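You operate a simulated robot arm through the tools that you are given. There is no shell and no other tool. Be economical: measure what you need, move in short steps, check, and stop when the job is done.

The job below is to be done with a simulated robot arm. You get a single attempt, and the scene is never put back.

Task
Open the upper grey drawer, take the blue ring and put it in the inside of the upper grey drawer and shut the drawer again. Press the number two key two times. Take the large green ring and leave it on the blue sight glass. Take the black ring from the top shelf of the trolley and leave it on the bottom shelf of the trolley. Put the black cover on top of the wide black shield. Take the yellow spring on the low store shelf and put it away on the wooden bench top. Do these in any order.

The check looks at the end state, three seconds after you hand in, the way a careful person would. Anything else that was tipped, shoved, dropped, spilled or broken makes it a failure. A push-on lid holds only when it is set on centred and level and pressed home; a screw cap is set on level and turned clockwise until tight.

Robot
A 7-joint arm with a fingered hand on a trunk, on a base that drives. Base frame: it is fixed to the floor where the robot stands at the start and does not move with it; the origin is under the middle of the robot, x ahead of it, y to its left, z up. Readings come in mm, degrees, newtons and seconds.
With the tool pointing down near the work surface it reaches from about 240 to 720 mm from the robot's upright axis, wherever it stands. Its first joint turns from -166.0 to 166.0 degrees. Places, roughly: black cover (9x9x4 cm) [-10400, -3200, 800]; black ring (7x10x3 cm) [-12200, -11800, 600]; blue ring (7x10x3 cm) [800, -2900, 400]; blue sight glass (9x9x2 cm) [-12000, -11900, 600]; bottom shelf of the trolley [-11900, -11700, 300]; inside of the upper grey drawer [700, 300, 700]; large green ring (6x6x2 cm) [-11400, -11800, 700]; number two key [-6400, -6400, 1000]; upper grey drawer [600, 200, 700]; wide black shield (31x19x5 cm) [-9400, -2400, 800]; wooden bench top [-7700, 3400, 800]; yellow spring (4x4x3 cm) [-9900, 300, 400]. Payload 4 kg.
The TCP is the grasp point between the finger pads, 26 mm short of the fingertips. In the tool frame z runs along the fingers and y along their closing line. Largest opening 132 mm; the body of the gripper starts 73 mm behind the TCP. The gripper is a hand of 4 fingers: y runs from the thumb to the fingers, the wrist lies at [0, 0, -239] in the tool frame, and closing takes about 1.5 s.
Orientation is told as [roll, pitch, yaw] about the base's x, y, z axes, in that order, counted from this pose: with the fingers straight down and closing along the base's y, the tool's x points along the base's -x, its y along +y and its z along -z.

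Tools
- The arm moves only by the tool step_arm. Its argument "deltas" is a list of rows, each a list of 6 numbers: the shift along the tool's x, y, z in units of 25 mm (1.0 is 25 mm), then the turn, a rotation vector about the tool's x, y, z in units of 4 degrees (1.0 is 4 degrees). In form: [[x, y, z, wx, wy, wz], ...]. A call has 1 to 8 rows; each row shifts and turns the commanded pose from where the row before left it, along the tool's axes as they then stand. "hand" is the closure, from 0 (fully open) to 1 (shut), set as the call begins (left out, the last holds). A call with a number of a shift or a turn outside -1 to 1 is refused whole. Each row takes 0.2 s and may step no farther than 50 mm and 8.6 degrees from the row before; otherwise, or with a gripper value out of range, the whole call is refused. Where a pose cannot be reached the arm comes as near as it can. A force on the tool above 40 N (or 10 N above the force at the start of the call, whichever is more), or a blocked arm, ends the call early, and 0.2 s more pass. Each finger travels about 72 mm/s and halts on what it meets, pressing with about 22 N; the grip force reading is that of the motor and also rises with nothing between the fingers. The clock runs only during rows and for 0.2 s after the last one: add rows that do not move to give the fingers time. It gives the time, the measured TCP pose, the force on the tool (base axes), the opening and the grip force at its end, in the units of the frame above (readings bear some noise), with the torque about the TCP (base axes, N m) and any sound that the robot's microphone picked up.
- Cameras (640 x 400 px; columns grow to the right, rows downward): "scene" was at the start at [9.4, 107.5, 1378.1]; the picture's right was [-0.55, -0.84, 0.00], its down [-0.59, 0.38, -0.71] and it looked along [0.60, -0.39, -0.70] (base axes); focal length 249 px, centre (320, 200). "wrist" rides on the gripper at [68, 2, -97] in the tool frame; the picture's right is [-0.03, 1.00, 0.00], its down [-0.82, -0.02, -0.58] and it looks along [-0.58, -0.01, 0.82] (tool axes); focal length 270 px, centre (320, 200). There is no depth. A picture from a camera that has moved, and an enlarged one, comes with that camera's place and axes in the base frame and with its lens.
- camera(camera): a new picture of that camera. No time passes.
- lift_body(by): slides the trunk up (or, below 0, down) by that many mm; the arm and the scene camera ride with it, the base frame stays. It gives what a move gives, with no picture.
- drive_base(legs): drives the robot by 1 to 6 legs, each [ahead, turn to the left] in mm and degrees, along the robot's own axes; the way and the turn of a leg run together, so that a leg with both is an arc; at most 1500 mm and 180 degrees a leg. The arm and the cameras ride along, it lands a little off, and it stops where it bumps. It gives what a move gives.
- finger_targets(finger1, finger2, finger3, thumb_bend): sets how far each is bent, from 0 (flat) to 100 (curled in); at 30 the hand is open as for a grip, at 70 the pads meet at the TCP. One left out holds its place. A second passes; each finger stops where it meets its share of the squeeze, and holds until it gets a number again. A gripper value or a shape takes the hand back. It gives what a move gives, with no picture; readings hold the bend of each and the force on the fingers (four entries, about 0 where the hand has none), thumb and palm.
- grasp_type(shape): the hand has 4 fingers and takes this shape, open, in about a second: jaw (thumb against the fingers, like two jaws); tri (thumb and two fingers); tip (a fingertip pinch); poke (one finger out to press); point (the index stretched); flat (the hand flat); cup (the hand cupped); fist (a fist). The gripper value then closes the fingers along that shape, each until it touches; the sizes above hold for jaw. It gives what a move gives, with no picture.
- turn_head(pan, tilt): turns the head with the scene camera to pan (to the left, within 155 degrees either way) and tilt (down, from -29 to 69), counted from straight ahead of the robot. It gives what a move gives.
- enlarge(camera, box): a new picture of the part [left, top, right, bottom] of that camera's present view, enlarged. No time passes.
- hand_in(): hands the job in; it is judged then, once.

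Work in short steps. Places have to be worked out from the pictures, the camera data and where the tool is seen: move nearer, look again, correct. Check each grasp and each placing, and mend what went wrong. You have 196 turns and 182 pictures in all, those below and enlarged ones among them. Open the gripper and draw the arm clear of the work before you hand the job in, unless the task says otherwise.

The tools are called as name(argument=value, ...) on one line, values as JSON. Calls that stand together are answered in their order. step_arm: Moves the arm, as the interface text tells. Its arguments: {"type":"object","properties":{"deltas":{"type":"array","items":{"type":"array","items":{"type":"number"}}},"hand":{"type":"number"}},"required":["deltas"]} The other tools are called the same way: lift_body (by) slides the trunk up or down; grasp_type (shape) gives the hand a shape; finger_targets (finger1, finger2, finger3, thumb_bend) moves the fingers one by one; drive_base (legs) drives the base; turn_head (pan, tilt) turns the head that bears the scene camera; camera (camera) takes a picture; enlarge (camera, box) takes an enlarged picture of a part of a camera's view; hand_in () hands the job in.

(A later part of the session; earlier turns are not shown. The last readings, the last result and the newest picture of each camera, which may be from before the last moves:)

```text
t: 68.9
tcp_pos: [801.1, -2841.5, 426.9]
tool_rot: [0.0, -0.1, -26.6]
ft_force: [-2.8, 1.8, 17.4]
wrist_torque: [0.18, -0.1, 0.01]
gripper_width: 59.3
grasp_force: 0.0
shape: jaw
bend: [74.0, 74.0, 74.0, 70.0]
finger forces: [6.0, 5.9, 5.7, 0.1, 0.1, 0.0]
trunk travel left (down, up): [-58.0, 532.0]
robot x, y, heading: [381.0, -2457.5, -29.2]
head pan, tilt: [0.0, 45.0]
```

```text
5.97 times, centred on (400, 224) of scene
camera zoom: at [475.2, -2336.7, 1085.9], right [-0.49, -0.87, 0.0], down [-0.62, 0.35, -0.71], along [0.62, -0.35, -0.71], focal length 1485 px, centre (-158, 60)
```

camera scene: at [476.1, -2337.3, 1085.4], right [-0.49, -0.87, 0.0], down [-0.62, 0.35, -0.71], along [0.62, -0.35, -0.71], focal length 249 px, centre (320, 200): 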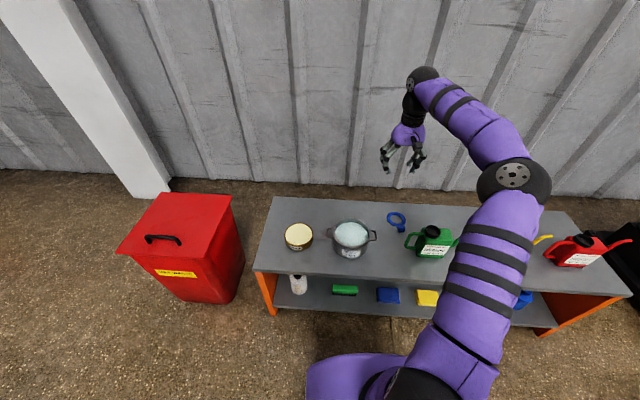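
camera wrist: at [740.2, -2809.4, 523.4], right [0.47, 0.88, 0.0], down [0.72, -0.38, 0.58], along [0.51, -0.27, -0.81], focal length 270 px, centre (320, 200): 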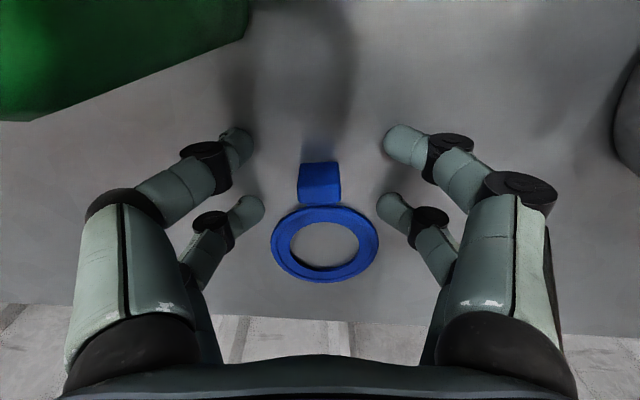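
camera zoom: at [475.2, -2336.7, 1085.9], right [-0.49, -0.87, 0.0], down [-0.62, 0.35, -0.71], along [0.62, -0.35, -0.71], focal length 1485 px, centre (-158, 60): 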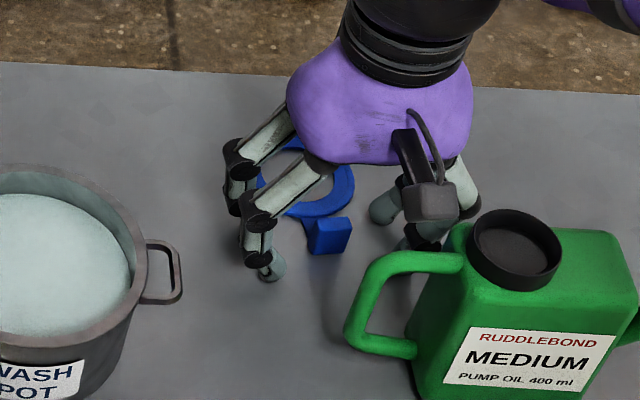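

The tips now touch the bench, and the tab is still between the finger pairs; the green can's handle is close to the wrist camera. I lift, tilt the hand 12° so its top leans away from the can, and look.

step_arm(deltas=[[0, 0, -0.8, 0, 0, 0], [0, 0, 0, 0, 1, 0], [0, 0, 0, 0, 1, 0], [0, 0, 0, 0, 1, 0], [0.35, 0, 0, 0, 0, 0]], hand=0.65)

camera(camera="wrist")

enlarge(camera="scene", box=[350, 190, 450, 257])

```text
t: 70.1
tcp_pos: [792.5, -2837.6, 445.4]
tool_rot: [0.1, 12.1, -26.5]
ft_force: [-0.5, -0.4, -0.1]
wrist_torque: [0.03, -0.03, 0.01]
gripper_width: 3.7
grasp_force: 21.8
shape: jaw
bend: [76.0, 78.0, 78.0, 66.0]
finger forces: [0.1, 0.1, 0.1, 0.0, 0.0, 0.0]
trunk travel left (down, up): [-58.0, 532.0]
robot x, y, heading: [382.7, -2457.1, -29.3]
head pan, tilt: [0.0, 45.0]
```

```text
147 pictures are left
camera wrist: at [751.2, -2814.5, 554.6], right [0.47, 0.88, -0.01], down [0.81, -0.43, 0.39], along [0.35, -0.19, -0.92], focal length 270 px, centre (320, 200)
```

wrist: 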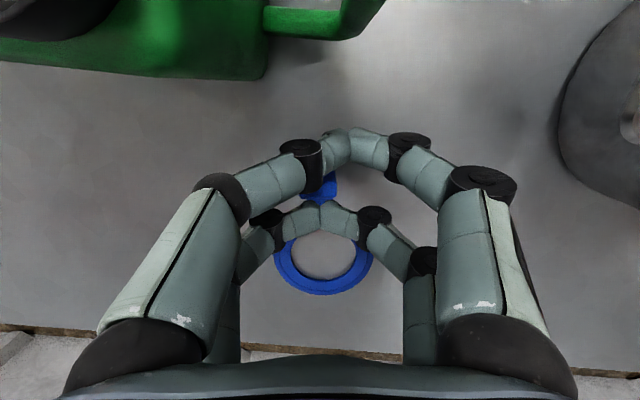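

```text
5.97 times, centred on (400, 224) of scene
camera zoom: at [476.1, -2337.4, 1085.4], right [-0.49, -0.87, 0.0], down [-0.62, 0.35, -0.71], along [0.62, -0.35, -0.71], focal length 1485 px, centre (-158, 60)
```

zoom: 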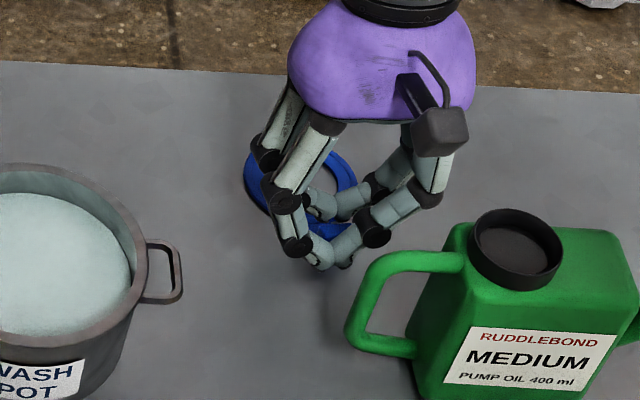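

A closure of 0.65 already shuts the hand; the camera now clears the can. I open to about 0.58, shift a little toward the robot and descend to about z 433.

step_arm(deltas=[[0, 0, 0, 0, 0, 0], [0, 0, 0, 0, 0, 0], [0, 0, 0, 0, 0, 0], [0, 0, 0, 0, 0, 0], [0.31, 0, 0.07, 0, 0, 0], [-0.1, 0, 0.47, 0, 0, 0]], hand=0.57)

camera(camera="wrist")

enlarge(camera="scene", box=[350, 190, 450, 257])

```text
t: 71.5
tcp_pos: [785.9, -2832.8, 434.5]
tool_rot: [-0.1, 12.0, -26.6]
ft_force: [-0.3, 0.1, -0.1]
wrist_torque: [0.01, 0.02, -0.02]
gripper_width: 56.3
grasp_force: 0.0
shape: jaw
bend: [73.0, 73.0, 73.0, 70.0]
finger forces: [0.0, 0.0, 0.1, 0.1, 0.1, 0.0]
trunk travel left (down, up): [-58.0, 532.0]
robot x, y, heading: [379.5, -2458.2, -29.5]
head pan, tilt: [0.0, 45.0]
```

```text
145 pictures are left
camera wrist: at [744.2, -2810.8, 543.3], right [0.47, 0.88, -0.01], down [0.81, -0.43, 0.4], along [0.35, -0.19, -0.92], focal length 270 px, centre (320, 200)
```

wrist: 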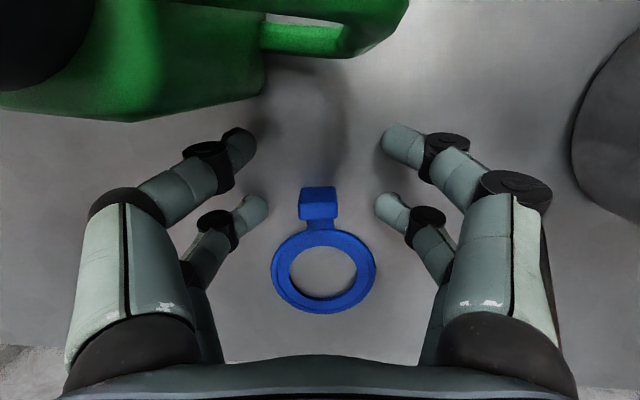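

```text
5.97 times, centred on (400, 224) of scene
camera zoom: at [476.1, -2337.3, 1085.4], right [-0.49, -0.87, 0.0], down [-0.62, 0.35, -0.71], along [0.62, -0.35, -0.71], focal length 1485 px, centre (-158, 60)
```

zoom: 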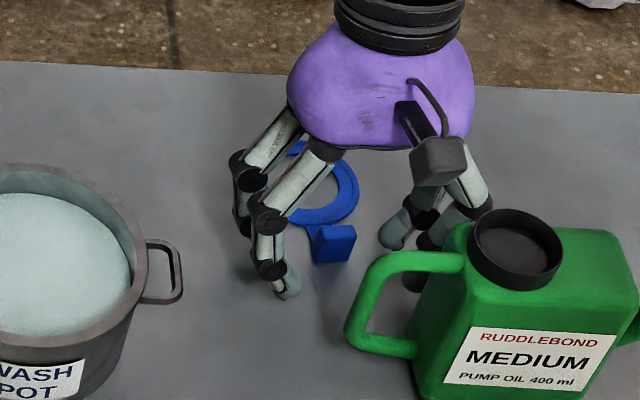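

The rear finger pair is now level with the tab. I close.

step_arm(deltas=[[0, 0, 0.12, 0, 0, 0], [0, 0, 0, 0, 0, 0], [0, 0, 0, 0, 0, 0], [0, 0, 0, 0, 0, 0], [0, 0, 0, 0, 0, 0], [0, 0, 0, 0, 0, 0]], hand=1)

camera(camera="wrist")

```text
t: 72.9
tcp_pos: [784.2, -2832.5, 430.9]
tool_rot: [0.0, 12.1, -26.6]
ft_force: [0.0, -1.1, -0.5]
wrist_torque: [-0.01, 0.01, 0.01]
gripper_width: 0.0
grasp_force: 21.7
shape: jaw
bend: [61.0, 72.0, 73.0, 70.0]
finger forces: [0.0, 19.0, 18.9, 0.0, 0.1, 0.0]
trunk travel left (down, up): [-58.0, 532.0]
robot x, y, heading: [381.9, -2461.4, -29.4]
head pan, tilt: [0.0, 45.0]
```

```text
143 pictures are left
camera wrist: at [743.8, -2810.2, 540.7], right [0.47, 0.88, -0.01], down [0.81, -0.43, 0.4], along [0.35, -0.19, -0.92], focal length 270 px, centre (320, 200)
```

wrist: 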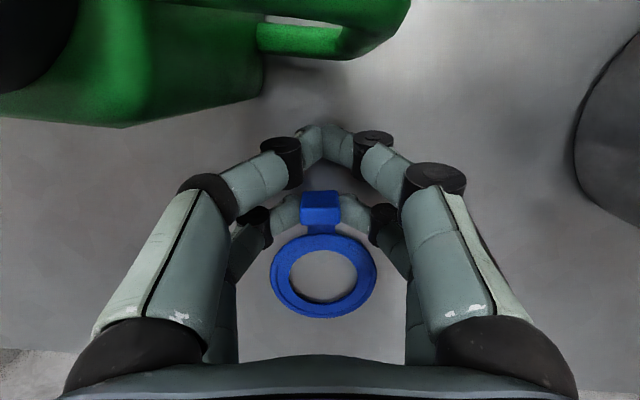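

Fingers 2 and 3 press on the tab with 19 N each. I lift it up slowly and check.

step_arm(deltas=[[0.1, 0, -0.5, 0, 0, 0], [0.2, 0, -0.9, 0, 0, 0], [0.2, 0, -0.9, 0, 0, 0], [0.2, 0, -0.9, 0, 0, 0], [0.2, 0, -0.9, 0, 0, 0], [0.2, 0, -0.9, 0, 0, 0]])

camera(camera="wrist")

```text
t: 74.3
tcp_pos: [782.8, -2832.8, 559.4]
tool_rot: [0.0, 12.1, -26.6]
ft_force: [0.5, -0.4, -0.5]
wrist_torque: [0.0, 0.01, -0.01]
gripper_width: 0.1
grasp_force: 22.1
shape: jaw
bend: [61.0, 72.0, 73.0, 70.0]
finger forces: [0.1, 19.0, 19.1, 0.1, 0.0, 0.1]
trunk travel left (down, up): [-58.0, 532.0]
robot x, y, heading: [383.2, -2455.5, -29.5]
head pan, tilt: [0.0, 45.0]
```

```text
142 pictures are left
camera wrist: at [742.7, -2810.2, 668.2], right [0.47, 0.88, -0.01], down [0.81, -0.43, 0.4], along [0.35, -0.19, -0.92], focal length 270 px, centre (320, 200)
```

wrist: 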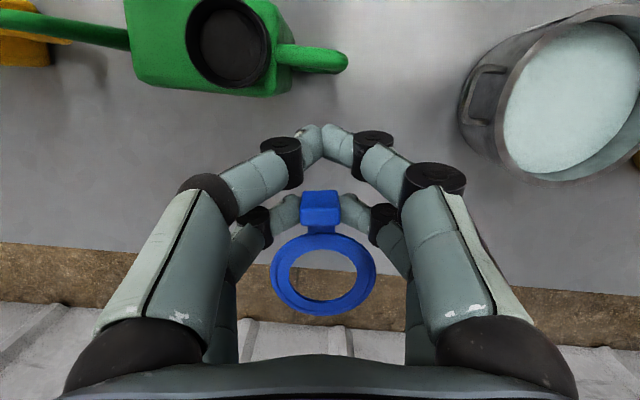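

The ring is held firmly. I raise the trunk, back away from the bench and drive to a point in front of the open drawer.

lift_body(by=330)

drive_base(legs=[[-200, 0], [0, 132.7], [1500, 0], [89, 0], [0, -45]])

turn_head(pan=0, tilt=50)

camera(camera="scene")

camera(camera="wrist")

```text
t: 77.6
tcp_pos: [784.1, -2833.0, 888.6]
tool_rot: [0.1, 11.9, -26.6]
ft_force: [0.0, 0.5, 0.3]
wrist_torque: [-0.02, 0.01, -0.03]
gripper_width: 0.0
grasp_force: 22.1
shape: jaw
bend: [61.0, 72.0, 73.0, 70.0]
finger forces: [0.1, 18.9, 19.0, 0.1, 0.1, 0.1]
trunk travel left (down, up): [-388.0, 202.0]
robot x, y, heading: [383.3, -2459.8, -29.4]
head pan, tilt: [0.0, 45.0]
```

```text
t: 95.5
tcp_pos: [58.5, -431.6, 888.6]
tool_rot: [0.0, 12.0, 66.0]
ft_force: [0.0, 0.9, -0.7]
wrist_torque: [0.01, 0.01, -0.03]
gripper_width: 0.1
grasp_force: 22.3
shape: jaw
bend: [61.0, 72.0, 73.0, 70.0]
finger forces: [0.1, 18.9, 18.9, 0.0, 0.1, 0.0]
trunk travel left (down, up): [-388.0, 202.0]
robot x, y, heading: [-295.5, -848.2, 62.7]
head pan, tilt: [0.0, 45.0]
```

```text
t: 96.2
tcp_pos: [58.4, -431.9, 889.0]
tool_rot: [0.0, 12.0, 65.9]
ft_force: [-0.7, -0.6, -0.3]
wrist_torque: [0.04, 0.02, 0.0]
gripper_width: 0.0
grasp_force: 22.0
shape: jaw
bend: [61.0, 72.0, 73.0, 70.0]
finger forces: [0.0, 18.9, 18.8, 0.0, 0.0, 0.0]
trunk travel left (down, up): [-388.0, 202.0]
robot x, y, heading: [-295.0, -849.0, 63.1]
head pan, tilt: [0.0, 50.0]
```

```text
141 pictures are left
camera scene: at [-423.5, -766.4, 1408.5], right [0.89, -0.45, 0.0], down [-0.35, -0.68, -0.64], along [0.29, 0.57, -0.77], focal length 249 px, centre (320, 200)
```

scene: 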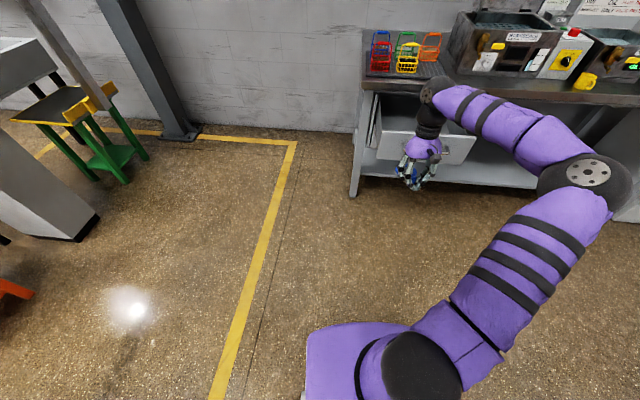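

```text
140 pictures are left
camera wrist: at [38.4, -473.7, 998.0], right [-0.9, 0.43, -0.01], down [0.39, 0.83, 0.4], along [0.17, 0.36, -0.92], focal length 270 px, centre (320, 200)
```

wrist: 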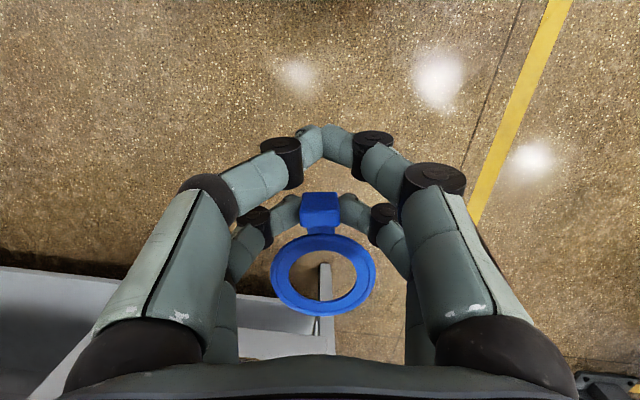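

I swing onto a line beside the drawer front, drive in and square up, keeping the hand at z≈889 over the drawer.

drive_base(legs=[[0, -18.5], [410, 0], [0, 13.5]])

camera(camera="scene")

camera(camera="wrist")

```text
t: 100.7
tcp_pos: [388.5, -169.4, 889.2]
tool_rot: [-0.1, 12.0, 61.4]
ft_force: [1.1, 0.5, -0.1]
wrist_torque: [0.03, -0.01, -0.02]
gripper_width: 0.2
grasp_force: 22.3
shape: jaw
bend: [61.0, 72.0, 73.0, 70.0]
finger forces: [0.1, 18.9, 19.0, 0.1, 0.0, 0.1]
trunk travel left (down, up): [-388.0, 202.0]
robot x, y, heading: [0.3, -559.6, 58.7]
head pan, tilt: [0.0, 50.0]
```

```text
139 pictures are left
camera scene: at [-120.0, -463.8, 1408.5], right [0.85, -0.52, 0.0], down [-0.4, -0.65, -0.64], along [0.34, 0.55, -0.77], focal length 249 px, centre (320, 200)
```

scene: 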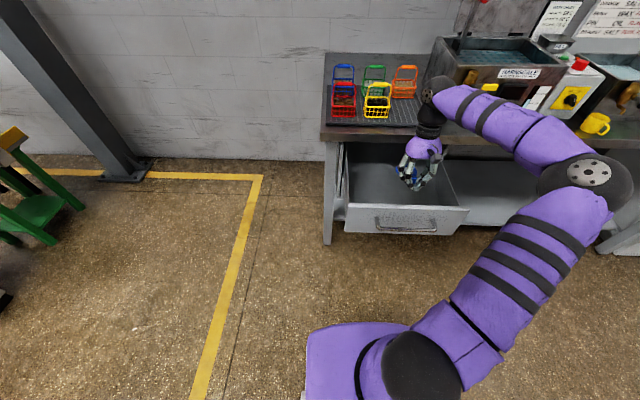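

```text
138 pictures are left
camera wrist: at [363.9, -208.9, 998.0], right [-0.87, 0.5, -0.01], down [0.46, 0.8, 0.4], along [0.2, 0.34, -0.92], focal length 270 px, centre (320, 200)
```

wrist: 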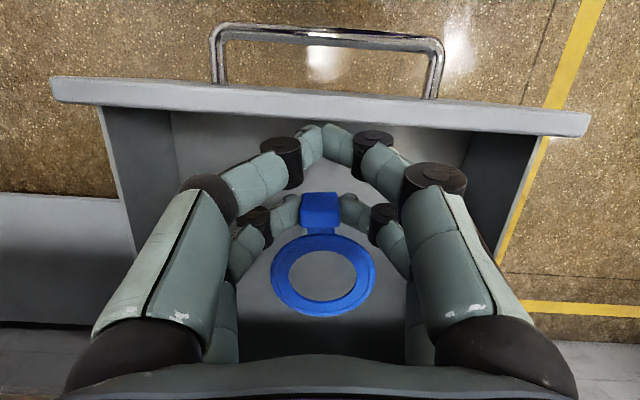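

The ring is over the open drawer. I move 50 mm further in and come down to about z 765.

step_arm(deltas=[[-0.978, 0, -0.208, 0, 0, 0], [-0.978, 0, -0.208, 0, 0, 0], [-0.208, 0, 0.978, 0, 0, 0], [-0.208, 0, 0.978, 0, 0, 0], [-0.208, 0, 0.978, 0, 0, 0], [-0.208, 0, 0.978, 0, 0, 0], [-0.208, 0, 0.978, 0, 0, 0]])

camera(camera="wrist")

enlarge(camera="scene", box=[300, 80, 500, 240])

```text
t: 102.3
tcp_pos: [409.9, -126.3, 764.4]
tool_rot: [0.1, 12.0, 61.4]
ft_force: [0.1, 0.2, -0.2]
wrist_torque: [-0.01, 0.02, 0.01]
gripper_width: 0.2
grasp_force: 21.9
shape: jaw
bend: [61.0, 73.0, 73.0, 70.0]
finger forces: [0.1, 18.9, 18.9, 0.0, 0.1, 0.0]
trunk travel left (down, up): [-388.0, 202.0]
robot x, y, heading: [4.1, -558.1, 58.8]
head pan, tilt: [0.0, 50.0]
```

```text
137 pictures are left
camera wrist: at [385.6, -165.7, 873.4], right [-0.87, 0.5, -0.01], down [0.46, 0.8, 0.4], along [0.2, 0.34, -0.92], focal length 270 px, centre (320, 200)
```

wrist: 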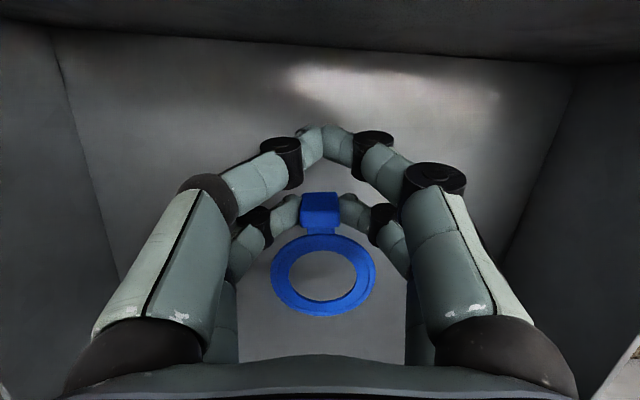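

```text
2.50 times, centred on (400, 160) of scene
camera zoom: at [-120.1, -463.8, 1408.5], right [0.85, -0.52, 0.0], down [-0.4, -0.65, -0.64], along [0.34, 0.55, -0.77], focal length 622 px, centre (120, 300)
```

zoom: 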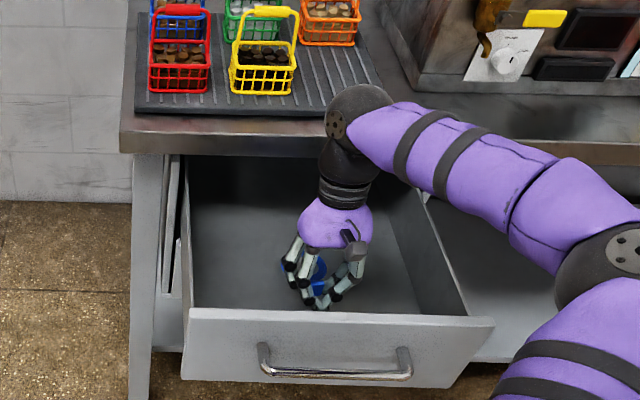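

Clear all around. I descend in finer steps, watching for contact with the drawer floor.

step_arm(deltas=[[-0.166, 0, 0.782, 0, 0, 0], [-0.125, 0, 0.587, 0, 0, 0], [-0.083, 0, 0.39, 0, 0, 0]])

camera(camera="wrist")

```text
t: 103.1
tcp_pos: [411.9, -124.6, 718.2]
tool_rot: [0.0, 11.9, 61.4]
ft_force: [0.3, 0.6, -0.6]
wrist_torque: [0.01, -0.04, 0.04]
gripper_width: 0.0
grasp_force: 22.5
shape: jaw
bend: [61.0, 73.0, 73.0, 70.0]
finger forces: [0.1, 18.9, 18.8, 0.0, 0.1, 0.0]
trunk travel left (down, up): [-388.0, 202.0]
robot x, y, heading: [1.5, -559.1, 58.4]
head pan, tilt: [0.0, 50.0]
```

```text
135 pictures are left
camera wrist: at [387.6, -165.7, 827.3], right [-0.87, 0.5, -0.01], down [0.46, 0.8, 0.4], along [0.2, 0.34, -0.92], focal length 270 px, centre (320, 200)
```

wrist: 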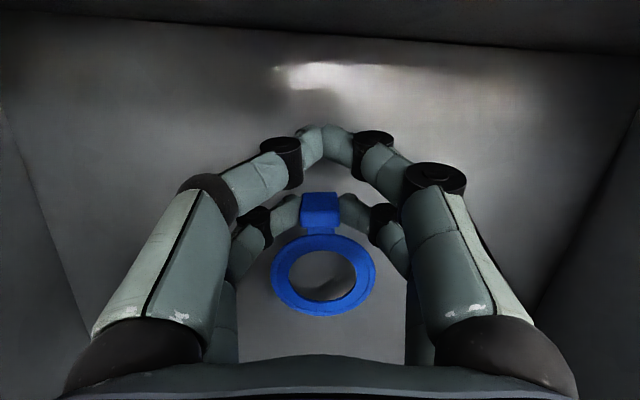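

The shadow shows the ring close to the floor; I continue in 5 mm steps.

step_arm(deltas=[[-0.042, 0, 0.195, 0, 0, 0], [-0.042, 0, 0.195, 0, 0, 0], [-0.042, 0, 0.195, 0, 0, 0]])

camera(camera="wrist")

```text
t: 103.9
tcp_pos: [411.0, -125.4, 702.2]
tool_rot: [-0.1, 12.1, 61.5]
ft_force: [0.2, 0.1, 0.2]
wrist_torque: [-0.01, 0.0, 0.0]
gripper_width: 0.0
grasp_force: 21.5
shape: jaw
bend: [61.0, 73.0, 73.0, 70.0]
finger forces: [0.0, 18.9, 19.0, 0.0, 0.1, 0.0]
trunk travel left (down, up): [-388.0, 202.0]
robot x, y, heading: [0.9, -559.0, 58.6]
head pan, tilt: [0.0, 50.0]
```

```text
134 pictures are left
camera wrist: at [387.5, -166.0, 811.9], right [-0.87, 0.5, -0.01], down [0.46, 0.8, 0.4], along [0.2, 0.34, -0.92], focal length 270 px, centre (320, 200)
```

wrist: 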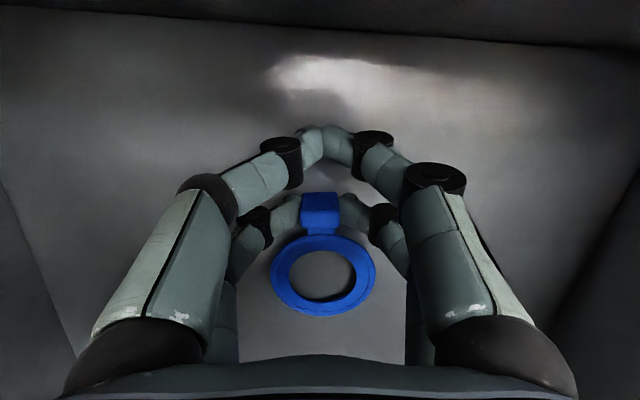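

Shadow is smaller still; a few more 4 mm steps.

step_arm(deltas=[[-0.033, 0, 0.156, 0, 0, 0], [-0.033, 0, 0.156, 0, 0, 0], [-0.033, 0, 0.156, 0, 0, 0]])

camera(camera="wrist")

```text
t: 104.7
tcp_pos: [412.4, -124.0, 694.4]
tool_rot: [-0.1, 11.7, 61.3]
ft_force: [-0.8, -2.1, 21.5]
wrist_torque: [0.3, -0.22, -0.02]
gripper_width: 0.2
grasp_force: 21.6
shape: jaw
bend: [61.0, 73.0, 73.0, 70.0]
finger forces: [0.1, 30.9, 31.2, 0.0, 0.0, 0.0]
trunk travel left (down, up): [-388.0, 202.0]
robot x, y, heading: [-2.0, -557.5, 58.7]
head pan, tilt: [0.0, 50.0]
```

```text
133 pictures are left
camera wrist: at [387.4, -164.8, 803.7], right [-0.87, 0.5, -0.01], down [0.46, 0.8, 0.4], along [0.2, 0.34, -0.92], focal length 270 px, centre (320, 200)
```

wrist: 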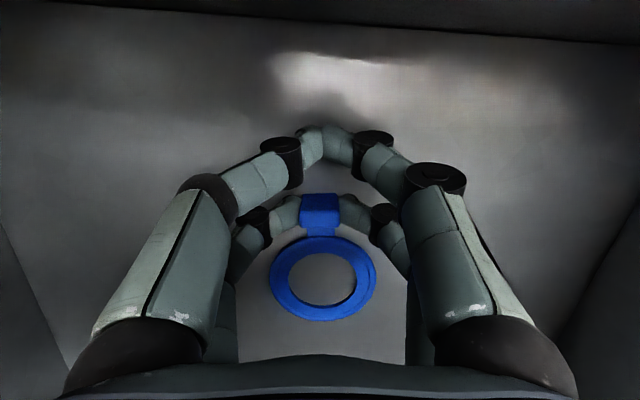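

Contact with the floor (21 N). I ease off 3 mm, open, and rise straight up.

step_arm(deltas=[[0.025, 0, -0.117, 0, 0, 0]])

step_arm(deltas=[[0, 0, 0, 0, 0, 0], [0, 0, 0, 0, 0, 0], [0, 0, 0, 0, 0, 0], [0, 0, 0, 0, 0, 0], [0, 0, 0, 0, 0, 0], [0.1, 0, -0.4, 0, 0, 0], [0.2, 0, -0.978, 0, 0, 0], [0.208, 0, -0.978, 0, 0, 0]], hand=0.55)

camera(camera="wrist")

```text
t: 105.1
tcp_pos: [411.9, -125.5, 695.6]
tool_rot: [0.1, 11.9, 61.5]
ft_force: [0.9, 1.9, 15.2]
wrist_torque: [0.3, -0.15, 0.0]
gripper_width: 0.2
grasp_force: 22.1
shape: jaw
bend: [61.0, 73.0, 73.0, 70.0]
finger forces: [0.0, 28.3, 28.9, 0.1, 0.0, 0.0]
trunk travel left (down, up): [-388.0, 202.0]
robot x, y, heading: [1.4, -557.3, 58.6]
head pan, tilt: [0.0, 50.0]
```

```text
t: 106.9
tcp_pos: [411.1, -126.0, 754.5]
tool_rot: [0.0, 12.1, 61.5]
ft_force: [0.0, 0.1, 0.3]
wrist_torque: [-0.01, -0.03, 0.03]
gripper_width: 59.0
grasp_force: 0.1
shape: jaw
bend: [73.0, 73.0, 73.0, 70.0]
finger forces: [0.0, 0.0, 0.0, 0.0, 0.0, 0.0]
trunk travel left (down, up): [-388.0, 202.0]
robot x, y, heading: [0.5, -557.6, 58.6]
head pan, tilt: [0.0, 50.0]
```

```text
132 pictures are left
camera wrist: at [387.2, -165.6, 864.2], right [-0.87, 0.5, -0.01], down [0.46, 0.8, 0.4], along [0.2, 0.34, -0.92], focal length 270 px, centre (320, 200)
```

wrist: 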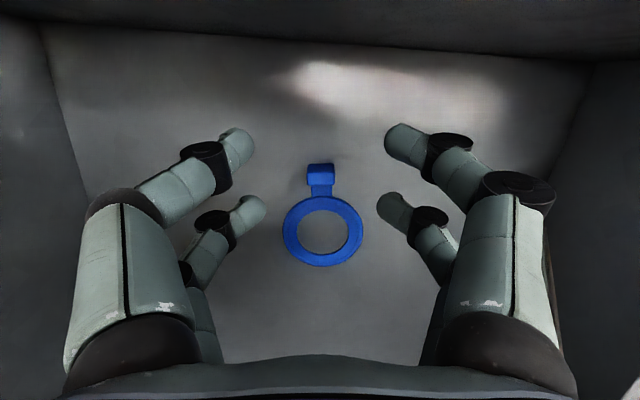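

The ring lies flat inside the drawer. I raise the trunk to clear the rim, back off, and tilt the hand to lean back with the fingers closed for pushing.

lift_body(by=130)

drive_base(legs=[[-280, 0]])

step_arm(deltas=[[0, 0, 0, 0, -1, 0], [0, 0, 0, 0, -1, 0], [0, 0, 0, 0, -1, 0], [0, 0, 0, 0, -1, 0], [0, 0, 0, 0, -1, 0], [0, 0, 0, 0, -1, 0], [0, 0, 0, 0, -1, 0], [0, 0, 0, 0, -1, 0]], hand=1)

step_arm(deltas=[[0, 0, 0, 0, -1, 0], [0, 0, 0, 0, -1, 0], [0, 0, 0, 0, -1, 0], [0, 0, 0, 0, -1, 0], [0, 0, 0, 0, -1, 0], [0, 0, 0, 0, -1, 0]])

camera(camera="scene")

camera(camera="wrist")

```text
t: 108.5
tcp_pos: [412.0, -125.3, 885.7]
tool_rot: [0.0, 12.0, 61.4]
ft_force: [0.4, 0.2, -0.2]
wrist_torque: [0.0, 0.0, -0.06]
gripper_width: 58.8
grasp_force: 0.1
shape: jaw
bend: [73.0, 73.0, 73.0, 70.0]
finger forces: [0.0, 0.0, 0.0, 0.0, 0.1, 0.0]
trunk travel left (down, up): [-518.0, 72.0]
robot x, y, heading: [0.6, -557.7, 58.5]
head pan, tilt: [0.0, 50.0]
```

```text
t: 110.5
tcp_pos: [264.7, -367.2, 885.4]
tool_rot: [0.1, 12.1, 61.3]
ft_force: [0.0, 0.2, -0.6]
wrist_torque: [0.0, -0.02, 0.0]
gripper_width: 58.9
grasp_force: 0.0
shape: jaw
bend: [73.0, 73.0, 73.0, 70.0]
finger forces: [0.1, 0.1, 0.0, 0.1, 0.0, 0.0]
trunk travel left (down, up): [-518.0, 72.0]
robot x, y, heading: [-147.0, -798.8, 58.2]
head pan, tilt: [0.0, 50.0]
```

```text
t: 112.3
tcp_pos: [265.0, -366.7, 884.8]
tool_rot: [0.0, -20.1, 61.2]
ft_force: [0.9, -0.6, -0.7]
wrist_torque: [-0.04, 0.03, -0.03]
gripper_width: 0.0
grasp_force: 22.1
shape: jaw
bend: [62.0, 63.0, 63.0, 70.0]
finger forces: [0.0, 0.1, 0.1, 0.0, 0.0, 0.1]
trunk travel left (down, up): [-518.0, 72.0]
robot x, y, heading: [-147.2, -799.7, 58.4]
head pan, tilt: [0.0, 50.0]
```

```text
t: 113.7
tcp_pos: [264.3, -367.0, 886.0]
tool_rot: [0.0, -44.1, 61.2]
ft_force: [0.0, -0.5, 0.3]
wrist_torque: [0.02, 0.01, 0.01]
gripper_width: 0.1
grasp_force: 22.3
shape: jaw
bend: [62.0, 63.0, 63.0, 70.0]
finger forces: [0.0, 0.0, 0.0, 0.0, 0.1, 0.1]
trunk travel left (down, up): [-518.0, 72.0]
robot x, y, heading: [-146.0, -800.5, 58.4]
head pan, tilt: [0.0, 50.0]
```

```text
131 pictures are left
camera scene: at [-267.4, -704.2, 1538.5], right [0.85, -0.52, 0.0], down [-0.4, -0.65, -0.64], along [0.34, 0.55, -0.77], focal length 249 px, centre (320, 200)
```

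scene: 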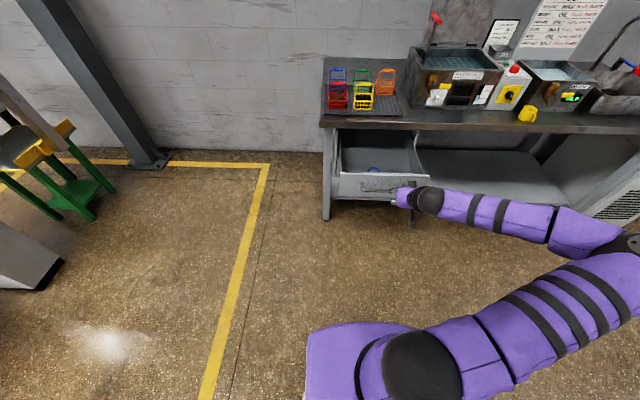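

```text
130 pictures are left
camera wrist: at [206.8, -467.7, 908.2], right [-0.87, 0.5, 0.02], down [0.11, 0.15, 0.98], along [0.48, 0.85, -0.18], focal length 270 px, centre (320, 200)
```

wrist: 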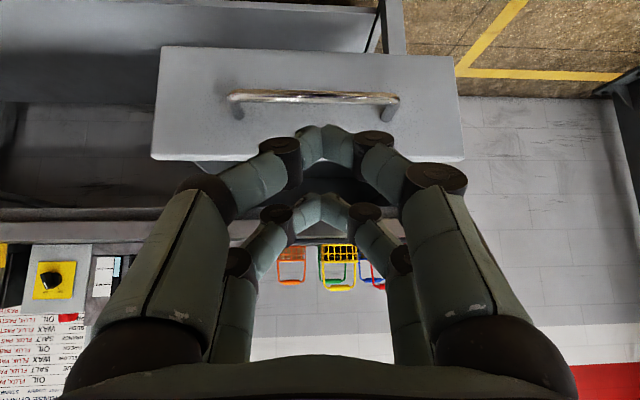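

The hand faces the drawer centre. I lower it to z≈786 (between handle and rim) and drive forward to push the drawer, first most of the way.

lift_body(by=-100)

drive_base(legs=[[250, 0]])

camera(camera="scene")

camera(camera="wrist")

```text
t: 115.0
tcp_pos: [264.2, -367.6, 785.4]
tool_rot: [0.1, -43.9, 61.3]
ft_force: [1.2, -0.4, 0.7]
wrist_torque: [0.0, 0.02, 0.03]
gripper_width: 0.0
grasp_force: 22.5
shape: jaw
bend: [62.0, 63.0, 63.0, 70.0]
finger forces: [0.1, 0.0, 0.1, 0.0, 0.1, 0.1]
trunk travel left (down, up): [-418.0, 172.0]
robot x, y, heading: [-150.6, -797.2, 58.3]
head pan, tilt: [0.0, 50.0]
```

```text
t: 116.8
tcp_pos: [395.5, -157.3, 785.1]
tool_rot: [0.0, -44.0, 61.2]
ft_force: [0.1, -0.3, 0.7]
wrist_torque: [0.02, 0.01, -0.02]
gripper_width: 0.0
grasp_force: 22.0
shape: jaw
bend: [64.0, 63.0, 64.0, 70.0]
finger forces: [0.0, 0.0, 0.1, 0.1, 0.0, 0.0]
trunk travel left (down, up): [-418.0, 172.0]
robot x, y, heading: [-21.1, -586.9, 58.0]
head pan, tilt: [0.0, 50.0]
```

```text
129 pictures are left
camera scene: at [-137.7, -493.9, 1438.5], right [0.85, -0.53, 0.0], down [-0.4, -0.65, -0.64], along [0.34, 0.55, -0.77], focal length 249 px, centre (320, 200)
```

scene: 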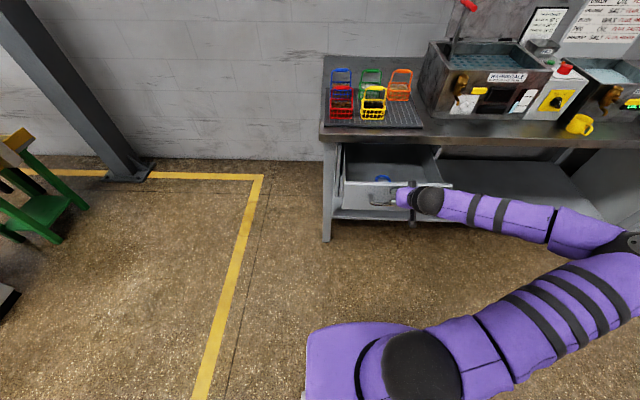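

```text
128 pictures are left
camera wrist: at [337.1, -258.4, 808.2], right [-0.87, 0.5, 0.02], down [0.11, 0.15, 0.98], along [0.49, 0.85, -0.19], focal length 270 px, centre (320, 200)
```

wrist: 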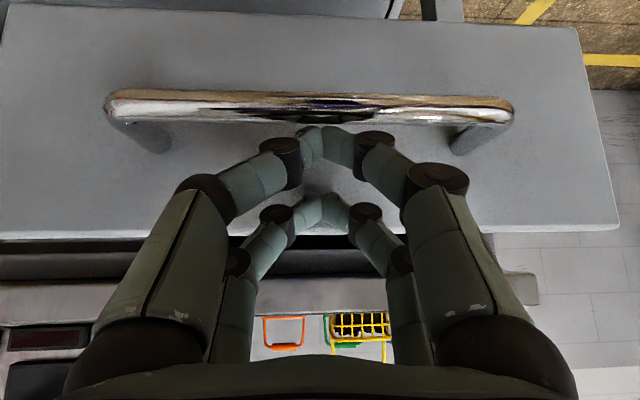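

It pushes well (the drawer moves with the hand). I drive on another 180 mm.

drive_base(legs=[[180, 0]])

camera(camera="scene")

camera(camera="wrist")

```text
t: 118.3
tcp_pos: [489.4, -2.3, 786.5]
tool_rot: [0.0, -44.0, 61.2]
ft_force: [0.2, 0.5, -0.1]
wrist_torque: [0.04, -0.05, -0.02]
gripper_width: 0.2
grasp_force: 21.8
shape: jaw
bend: [64.0, 63.0, 64.0, 70.0]
finger forces: [0.0, 0.0, 0.0, 0.1, 0.0, 0.1]
trunk travel left (down, up): [-418.0, 172.0]
robot x, y, heading: [78.5, -432.2, 58.4]
head pan, tilt: [0.0, 50.0]
```

```text
127 pictures are left
camera scene: at [-42.3, -339.5, 1438.5], right [0.85, -0.53, 0.0], down [-0.4, -0.65, -0.64], along [0.34, 0.55, -0.77], focal length 249 px, centre (320, 200)
```

scene: 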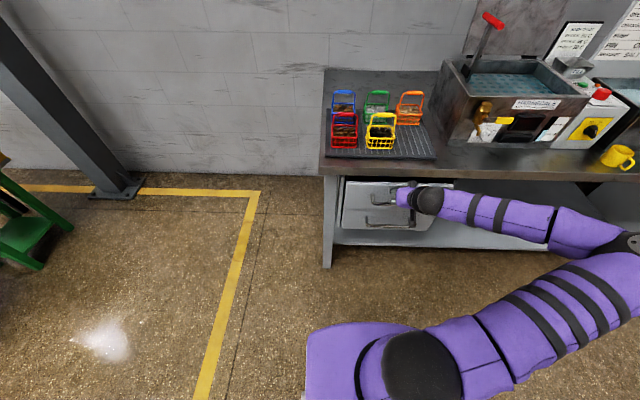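

```text
126 pictures are left
camera wrist: at [432.4, -103.8, 808.2], right [-0.87, 0.5, 0.02], down [0.11, 0.15, 0.98], along [0.49, 0.85, -0.19], focal length 270 px, centre (320, 200)
```

wrist: 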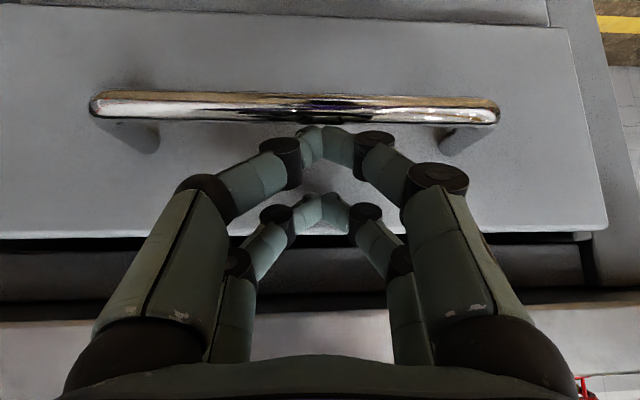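

About 17 mm remain. I finish the push with the arm in small steps until resistance is felt.

step_arm(deltas=[[-0.144, 0, 0.139, 0, 0, 0], [-0.144, 0, 0.139, 0, 0, 0], [-0.144, 0, 0.139, 0, 0, 0], [-0.1, 0, 0.1, 0, 0, 0], [-0.1, 0, 0.1, 0, 0, 0]])

camera(camera="wrist")

```text
t: 119.5
tcp_pos: [496.4, 11.9, 783.6]
tool_rot: [0.2, -43.5, 61.0]
ft_force: [-8.2, -13.9, 6.6]
wrist_torque: [-0.01, -0.02, 0.04]
gripper_width: 0.0
grasp_force: 21.9
shape: jaw
bend: [64.0, 65.0, 66.0, 70.0]
finger forces: [0.0, 0.0, 0.1, 0.0, 0.0, 0.1]
trunk travel left (down, up): [-418.0, 172.0]
robot x, y, heading: [76.8, -433.1, 58.2]
head pan, tilt: [0.0, 50.0]
stopped in row 5: the force on the tool passed its limit at 45 N (the readings are from after the stop); the commanded pose is now the measured one
```

```text
125 pictures are left
camera wrist: at [438.8, -90.4, 807.1], right [-0.87, 0.5, 0.02], down [0.11, 0.16, 0.98], along [0.49, 0.85, -0.19], focal length 270 px, centre (320, 200)
```

wrist: 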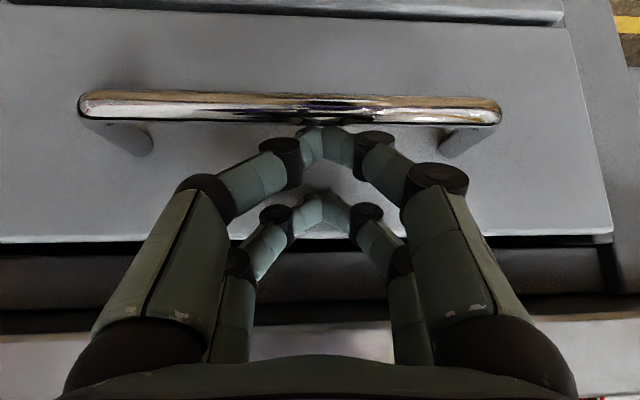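

The drawer hit its stop. I back away and check that it is flush.

drive_base(legs=[[-450, 0]])

enlarge(camera="scene", box=[280, 60, 480, 220])

turn_head(pan=155, tilt=10)

camera(camera="scene")

```text
t: 122.2
tcp_pos: [254.8, -374.3, 783.9]
tool_rot: [0.2, -43.5, 61.5]
ft_force: [0.3, 1.0, -0.9]
wrist_torque: [0.0, 0.04, 0.01]
gripper_width: 0.0
grasp_force: 21.6
shape: jaw
bend: [64.0, 64.0, 65.0, 70.0]
finger forces: [0.1, 0.0, 0.0, 0.0, 0.0, 0.0]
trunk travel left (down, up): [-418.0, 172.0]
robot x, y, heading: [-157.5, -825.8, 59.0]
head pan, tilt: [0.0, 50.0]
```

```text
2.50 times, centred on (380, 140) of scene
camera zoom: at [-282.7, -732.2, 1438.5], right [0.86, -0.52, 0.0], down [-0.4, -0.66, -0.64], along [0.33, 0.55, -0.77], focal length 622 px, centre (170, 350)
```

zoom: 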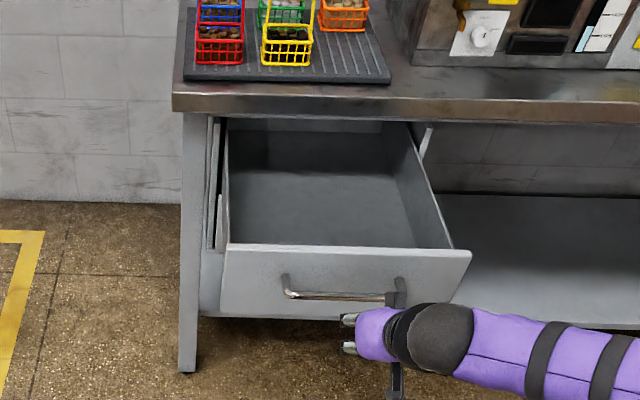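

```text
t: 124.6
tcp_pos: [255.1, -375.1, 783.0]
tool_rot: [0.1, -43.5, 61.6]
ft_force: [0.1, -0.1, 0.9]
wrist_torque: [0.02, 0.0, -0.01]
gripper_width: 0.4
grasp_force: 22.1
shape: jaw
bend: [64.0, 64.0, 65.0, 70.0]
finger forces: [0.0, 0.0, 0.0, 0.0, 0.1, 0.1]
trunk travel left (down, up): [-418.0, 172.0]
robot x, y, heading: [-162.5, -826.5, 59.1]
head pan, tilt: [154.7, 10.0]
```

```text
123 pictures are left
camera scene: at [-400.2, -849.4, 1500.4], right [-0.55, 0.83, 0.0], down [0.14, 0.1, -0.98], along [-0.82, -0.54, -0.17], focal length 249 px, centre (320, 200)
```

scene: 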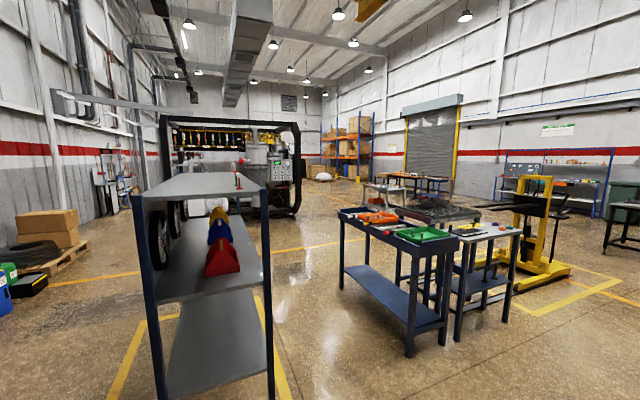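

The drawer has come back out with the hand – the fingers must have caught the bar. I look at the situation closely before moving.

turn_head(pan=0, tilt=45)

enlarge(camera="scene", box=[300, 90, 460, 190])

camera(camera="wrist")

```text
t: 127.0
tcp_pos: [255.7, -374.4, 782.4]
tool_rot: [0.1, -43.5, 61.5]
ft_force: [-0.1, -0.3, 0.2]
wrist_torque: [0.02, 0.01, -0.03]
gripper_width: 0.0
grasp_force: 22.0
shape: jaw
bend: [64.0, 64.0, 65.0, 70.0]
finger forces: [0.0, 0.0, 0.0, 0.0, 0.0, 0.1]
trunk travel left (down, up): [-418.0, 172.0]
robot x, y, heading: [-163.4, -826.6, 58.6]
head pan, tilt: [0.0, 45.0]
```

```text
4.00 times, centred on (380, 140) of scene
camera zoom: at [-280.5, -728.6, 1445.4], right [0.86, -0.52, 0.0], down [-0.37, -0.6, -0.71], along [0.37, 0.6, -0.71], focal length 995 px, centre (80, 440)
```

zoom: 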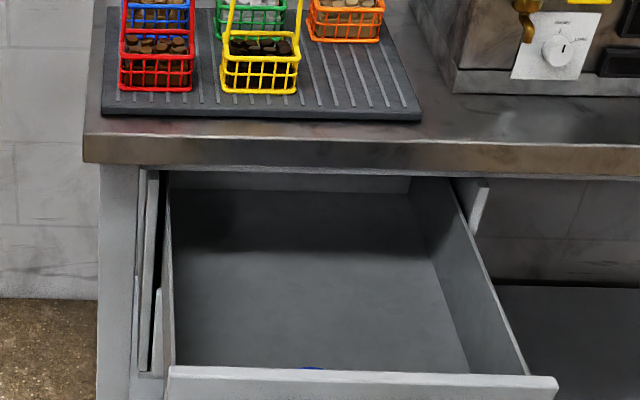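

```text
121 pictures are left
camera wrist: at [197.9, -476.8, 806.5], right [-0.87, 0.49, 0.02], down [0.11, 0.16, 0.98], along [0.48, 0.86, -0.19], focal length 270 px, centre (320, 200)
```

wrist: 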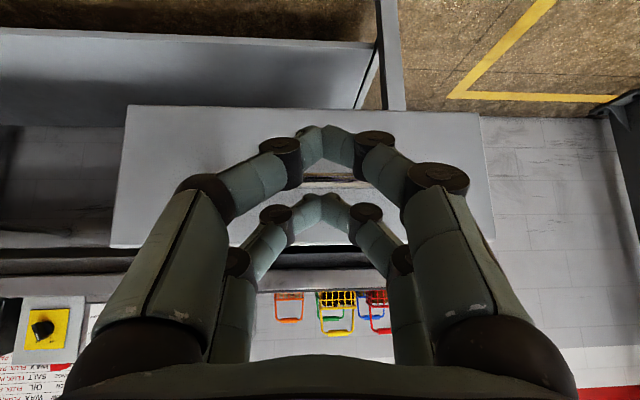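

The bar was hooked by the lower finger pair; the ring slid to the drawer front but is still inside. I reduce the tilt to −20° and raise the TCP to z≈794 so only the face above the bar is touched, then push again.

step_arm(deltas=[[0, 0, 0, 0, 1, 0], [0, 0, 0, 0, 1, 0], [0, 0, 0, 0, 1, 0], [0, 0, 0, 0, 1, 0], [0, 0, 0, 0, 1, 0], [0, 0, 0, 0, 0.9, 0]])

lift_body(by=11)

drive_base(legs=[[150, -0.5]])

camera(camera="wrist")

camera(camera="scene")

```text
t: 128.4
tcp_pos: [254.4, -375.2, 783.3]
tool_rot: [0.1, -19.8, 61.6]
ft_force: [0.3, 0.2, -0.5]
wrist_torque: [0.01, -0.02, 0.05]
gripper_width: 0.1
grasp_force: 21.8
shape: jaw
bend: [64.0, 64.0, 65.0, 70.0]
finger forces: [0.0, 0.1, 0.0, 0.0, 0.1, 0.1]
trunk travel left (down, up): [-418.0, 172.0]
robot x, y, heading: [-158.8, -828.5, 59.2]
head pan, tilt: [0.0, 45.0]
```

```text
t: 129.0
tcp_pos: [255.4, -375.3, 794.7]
tool_rot: [0.1, -19.8, 61.6]
ft_force: [-0.4, 0.2, -0.2]
wrist_torque: [0.02, 0.0, 0.01]
gripper_width: 0.0
grasp_force: 21.7
shape: jaw
bend: [64.0, 64.0, 65.0, 70.0]
finger forces: [0.0, 0.0, 0.0, 0.0, 0.0, 0.0]
trunk travel left (down, up): [-429.0, 161.0]
robot x, y, heading: [-158.1, -828.9, 58.9]
head pan, tilt: [0.0, 45.0]
```

```text
t: 130.4
tcp_pos: [337.4, -248.9, 793.4]
tool_rot: [0.1, -19.8, 61.1]
ft_force: [-0.7, -0.1, 0.0]
wrist_torque: [0.02, -0.02, -0.07]
gripper_width: 0.1
grasp_force: 22.2
shape: jaw
bend: [64.0, 64.0, 65.0, 70.0]
finger forces: [0.1, 0.1, 0.1, 0.0, 0.1, 0.0]
trunk travel left (down, up): [-429.0, 161.0]
robot x, y, heading: [-80.1, -695.7, 58.5]
head pan, tilt: [0.0, 45.0]
```

```text
120 pictures are left
camera wrist: at [288.9, -334.4, 861.8], right [-0.86, 0.5, 0.01], down [0.29, 0.49, 0.82], along [0.41, 0.71, -0.57], focal length 270 px, centre (320, 200)
```

wrist: 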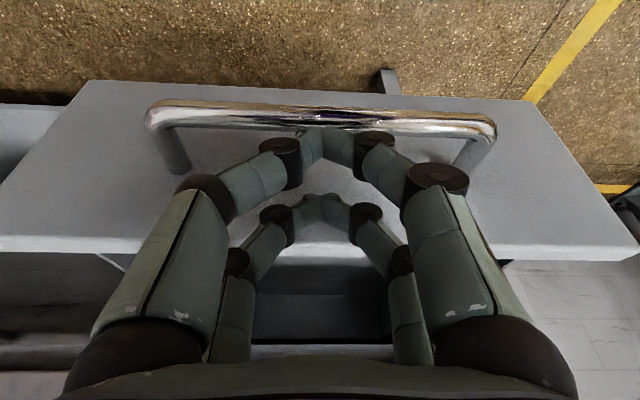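

```text
119 pictures are left
camera scene: at [-200.7, -598.5, 1456.4], right [0.85, -0.53, 0.0], down [-0.37, -0.6, -0.71], along [0.37, 0.6, -0.71], focal length 249 px, centre (320, 200)
```

scene: 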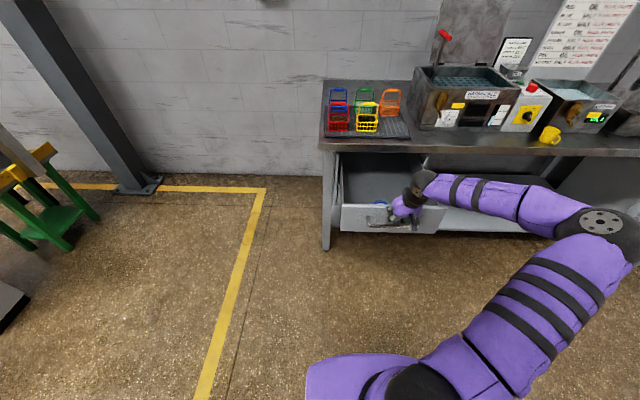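

Contact is on the face above the bar. I push on by 270 mm.

drive_base(legs=[[150, 0], [125, 0]])

camera(camera="wrist")

camera(camera="scene")

```text
t: 132.6
tcp_pos: [477.8, -10.8, 794.7]
tool_rot: [0.1, -20.0, 61.6]
ft_force: [0.7, 0.5, -0.2]
wrist_torque: [0.0, -0.01, 0.02]
gripper_width: 0.0
grasp_force: 22.0
shape: jaw
bend: [64.0, 64.0, 65.0, 70.0]
finger forces: [0.0, 0.0, 0.1, 0.0, 0.0, 0.1]
trunk travel left (down, up): [-429.0, 161.0]
robot x, y, heading: [61.6, -461.5, 58.6]
head pan, tilt: [0.0, 45.0]
```

```text
118 pictures are left
camera wrist: at [430.1, -96.1, 861.8], right [-0.87, 0.5, 0.01], down [0.29, 0.49, 0.82], along [0.4, 0.72, -0.57], focal length 270 px, centre (320, 200)
```

wrist: 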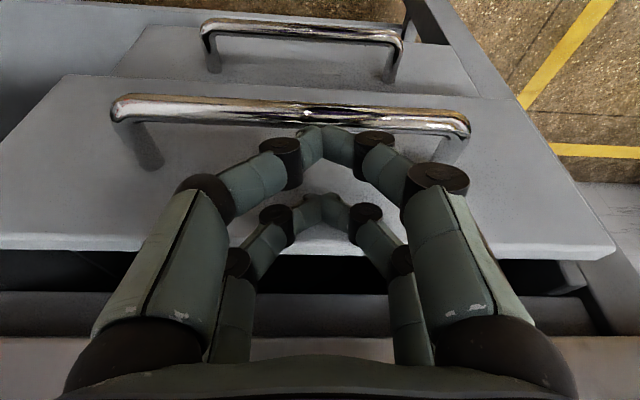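

```text
117 pictures are left
camera scene: at [-57.4, -364.2, 1456.4], right [0.85, -0.52, 0.0], down [-0.37, -0.6, -0.71], along [0.37, 0.6, -0.71], focal length 249 px, centre (320, 200)
```

scene: 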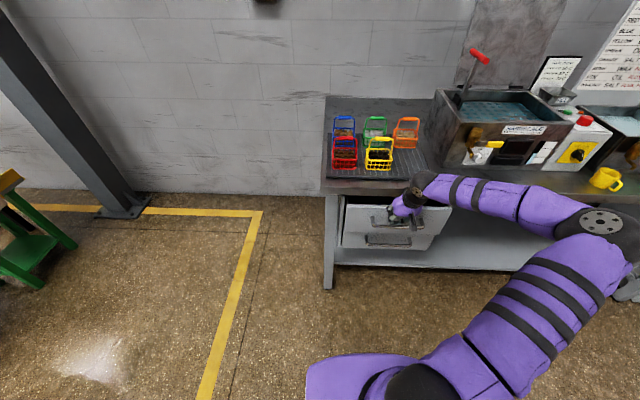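

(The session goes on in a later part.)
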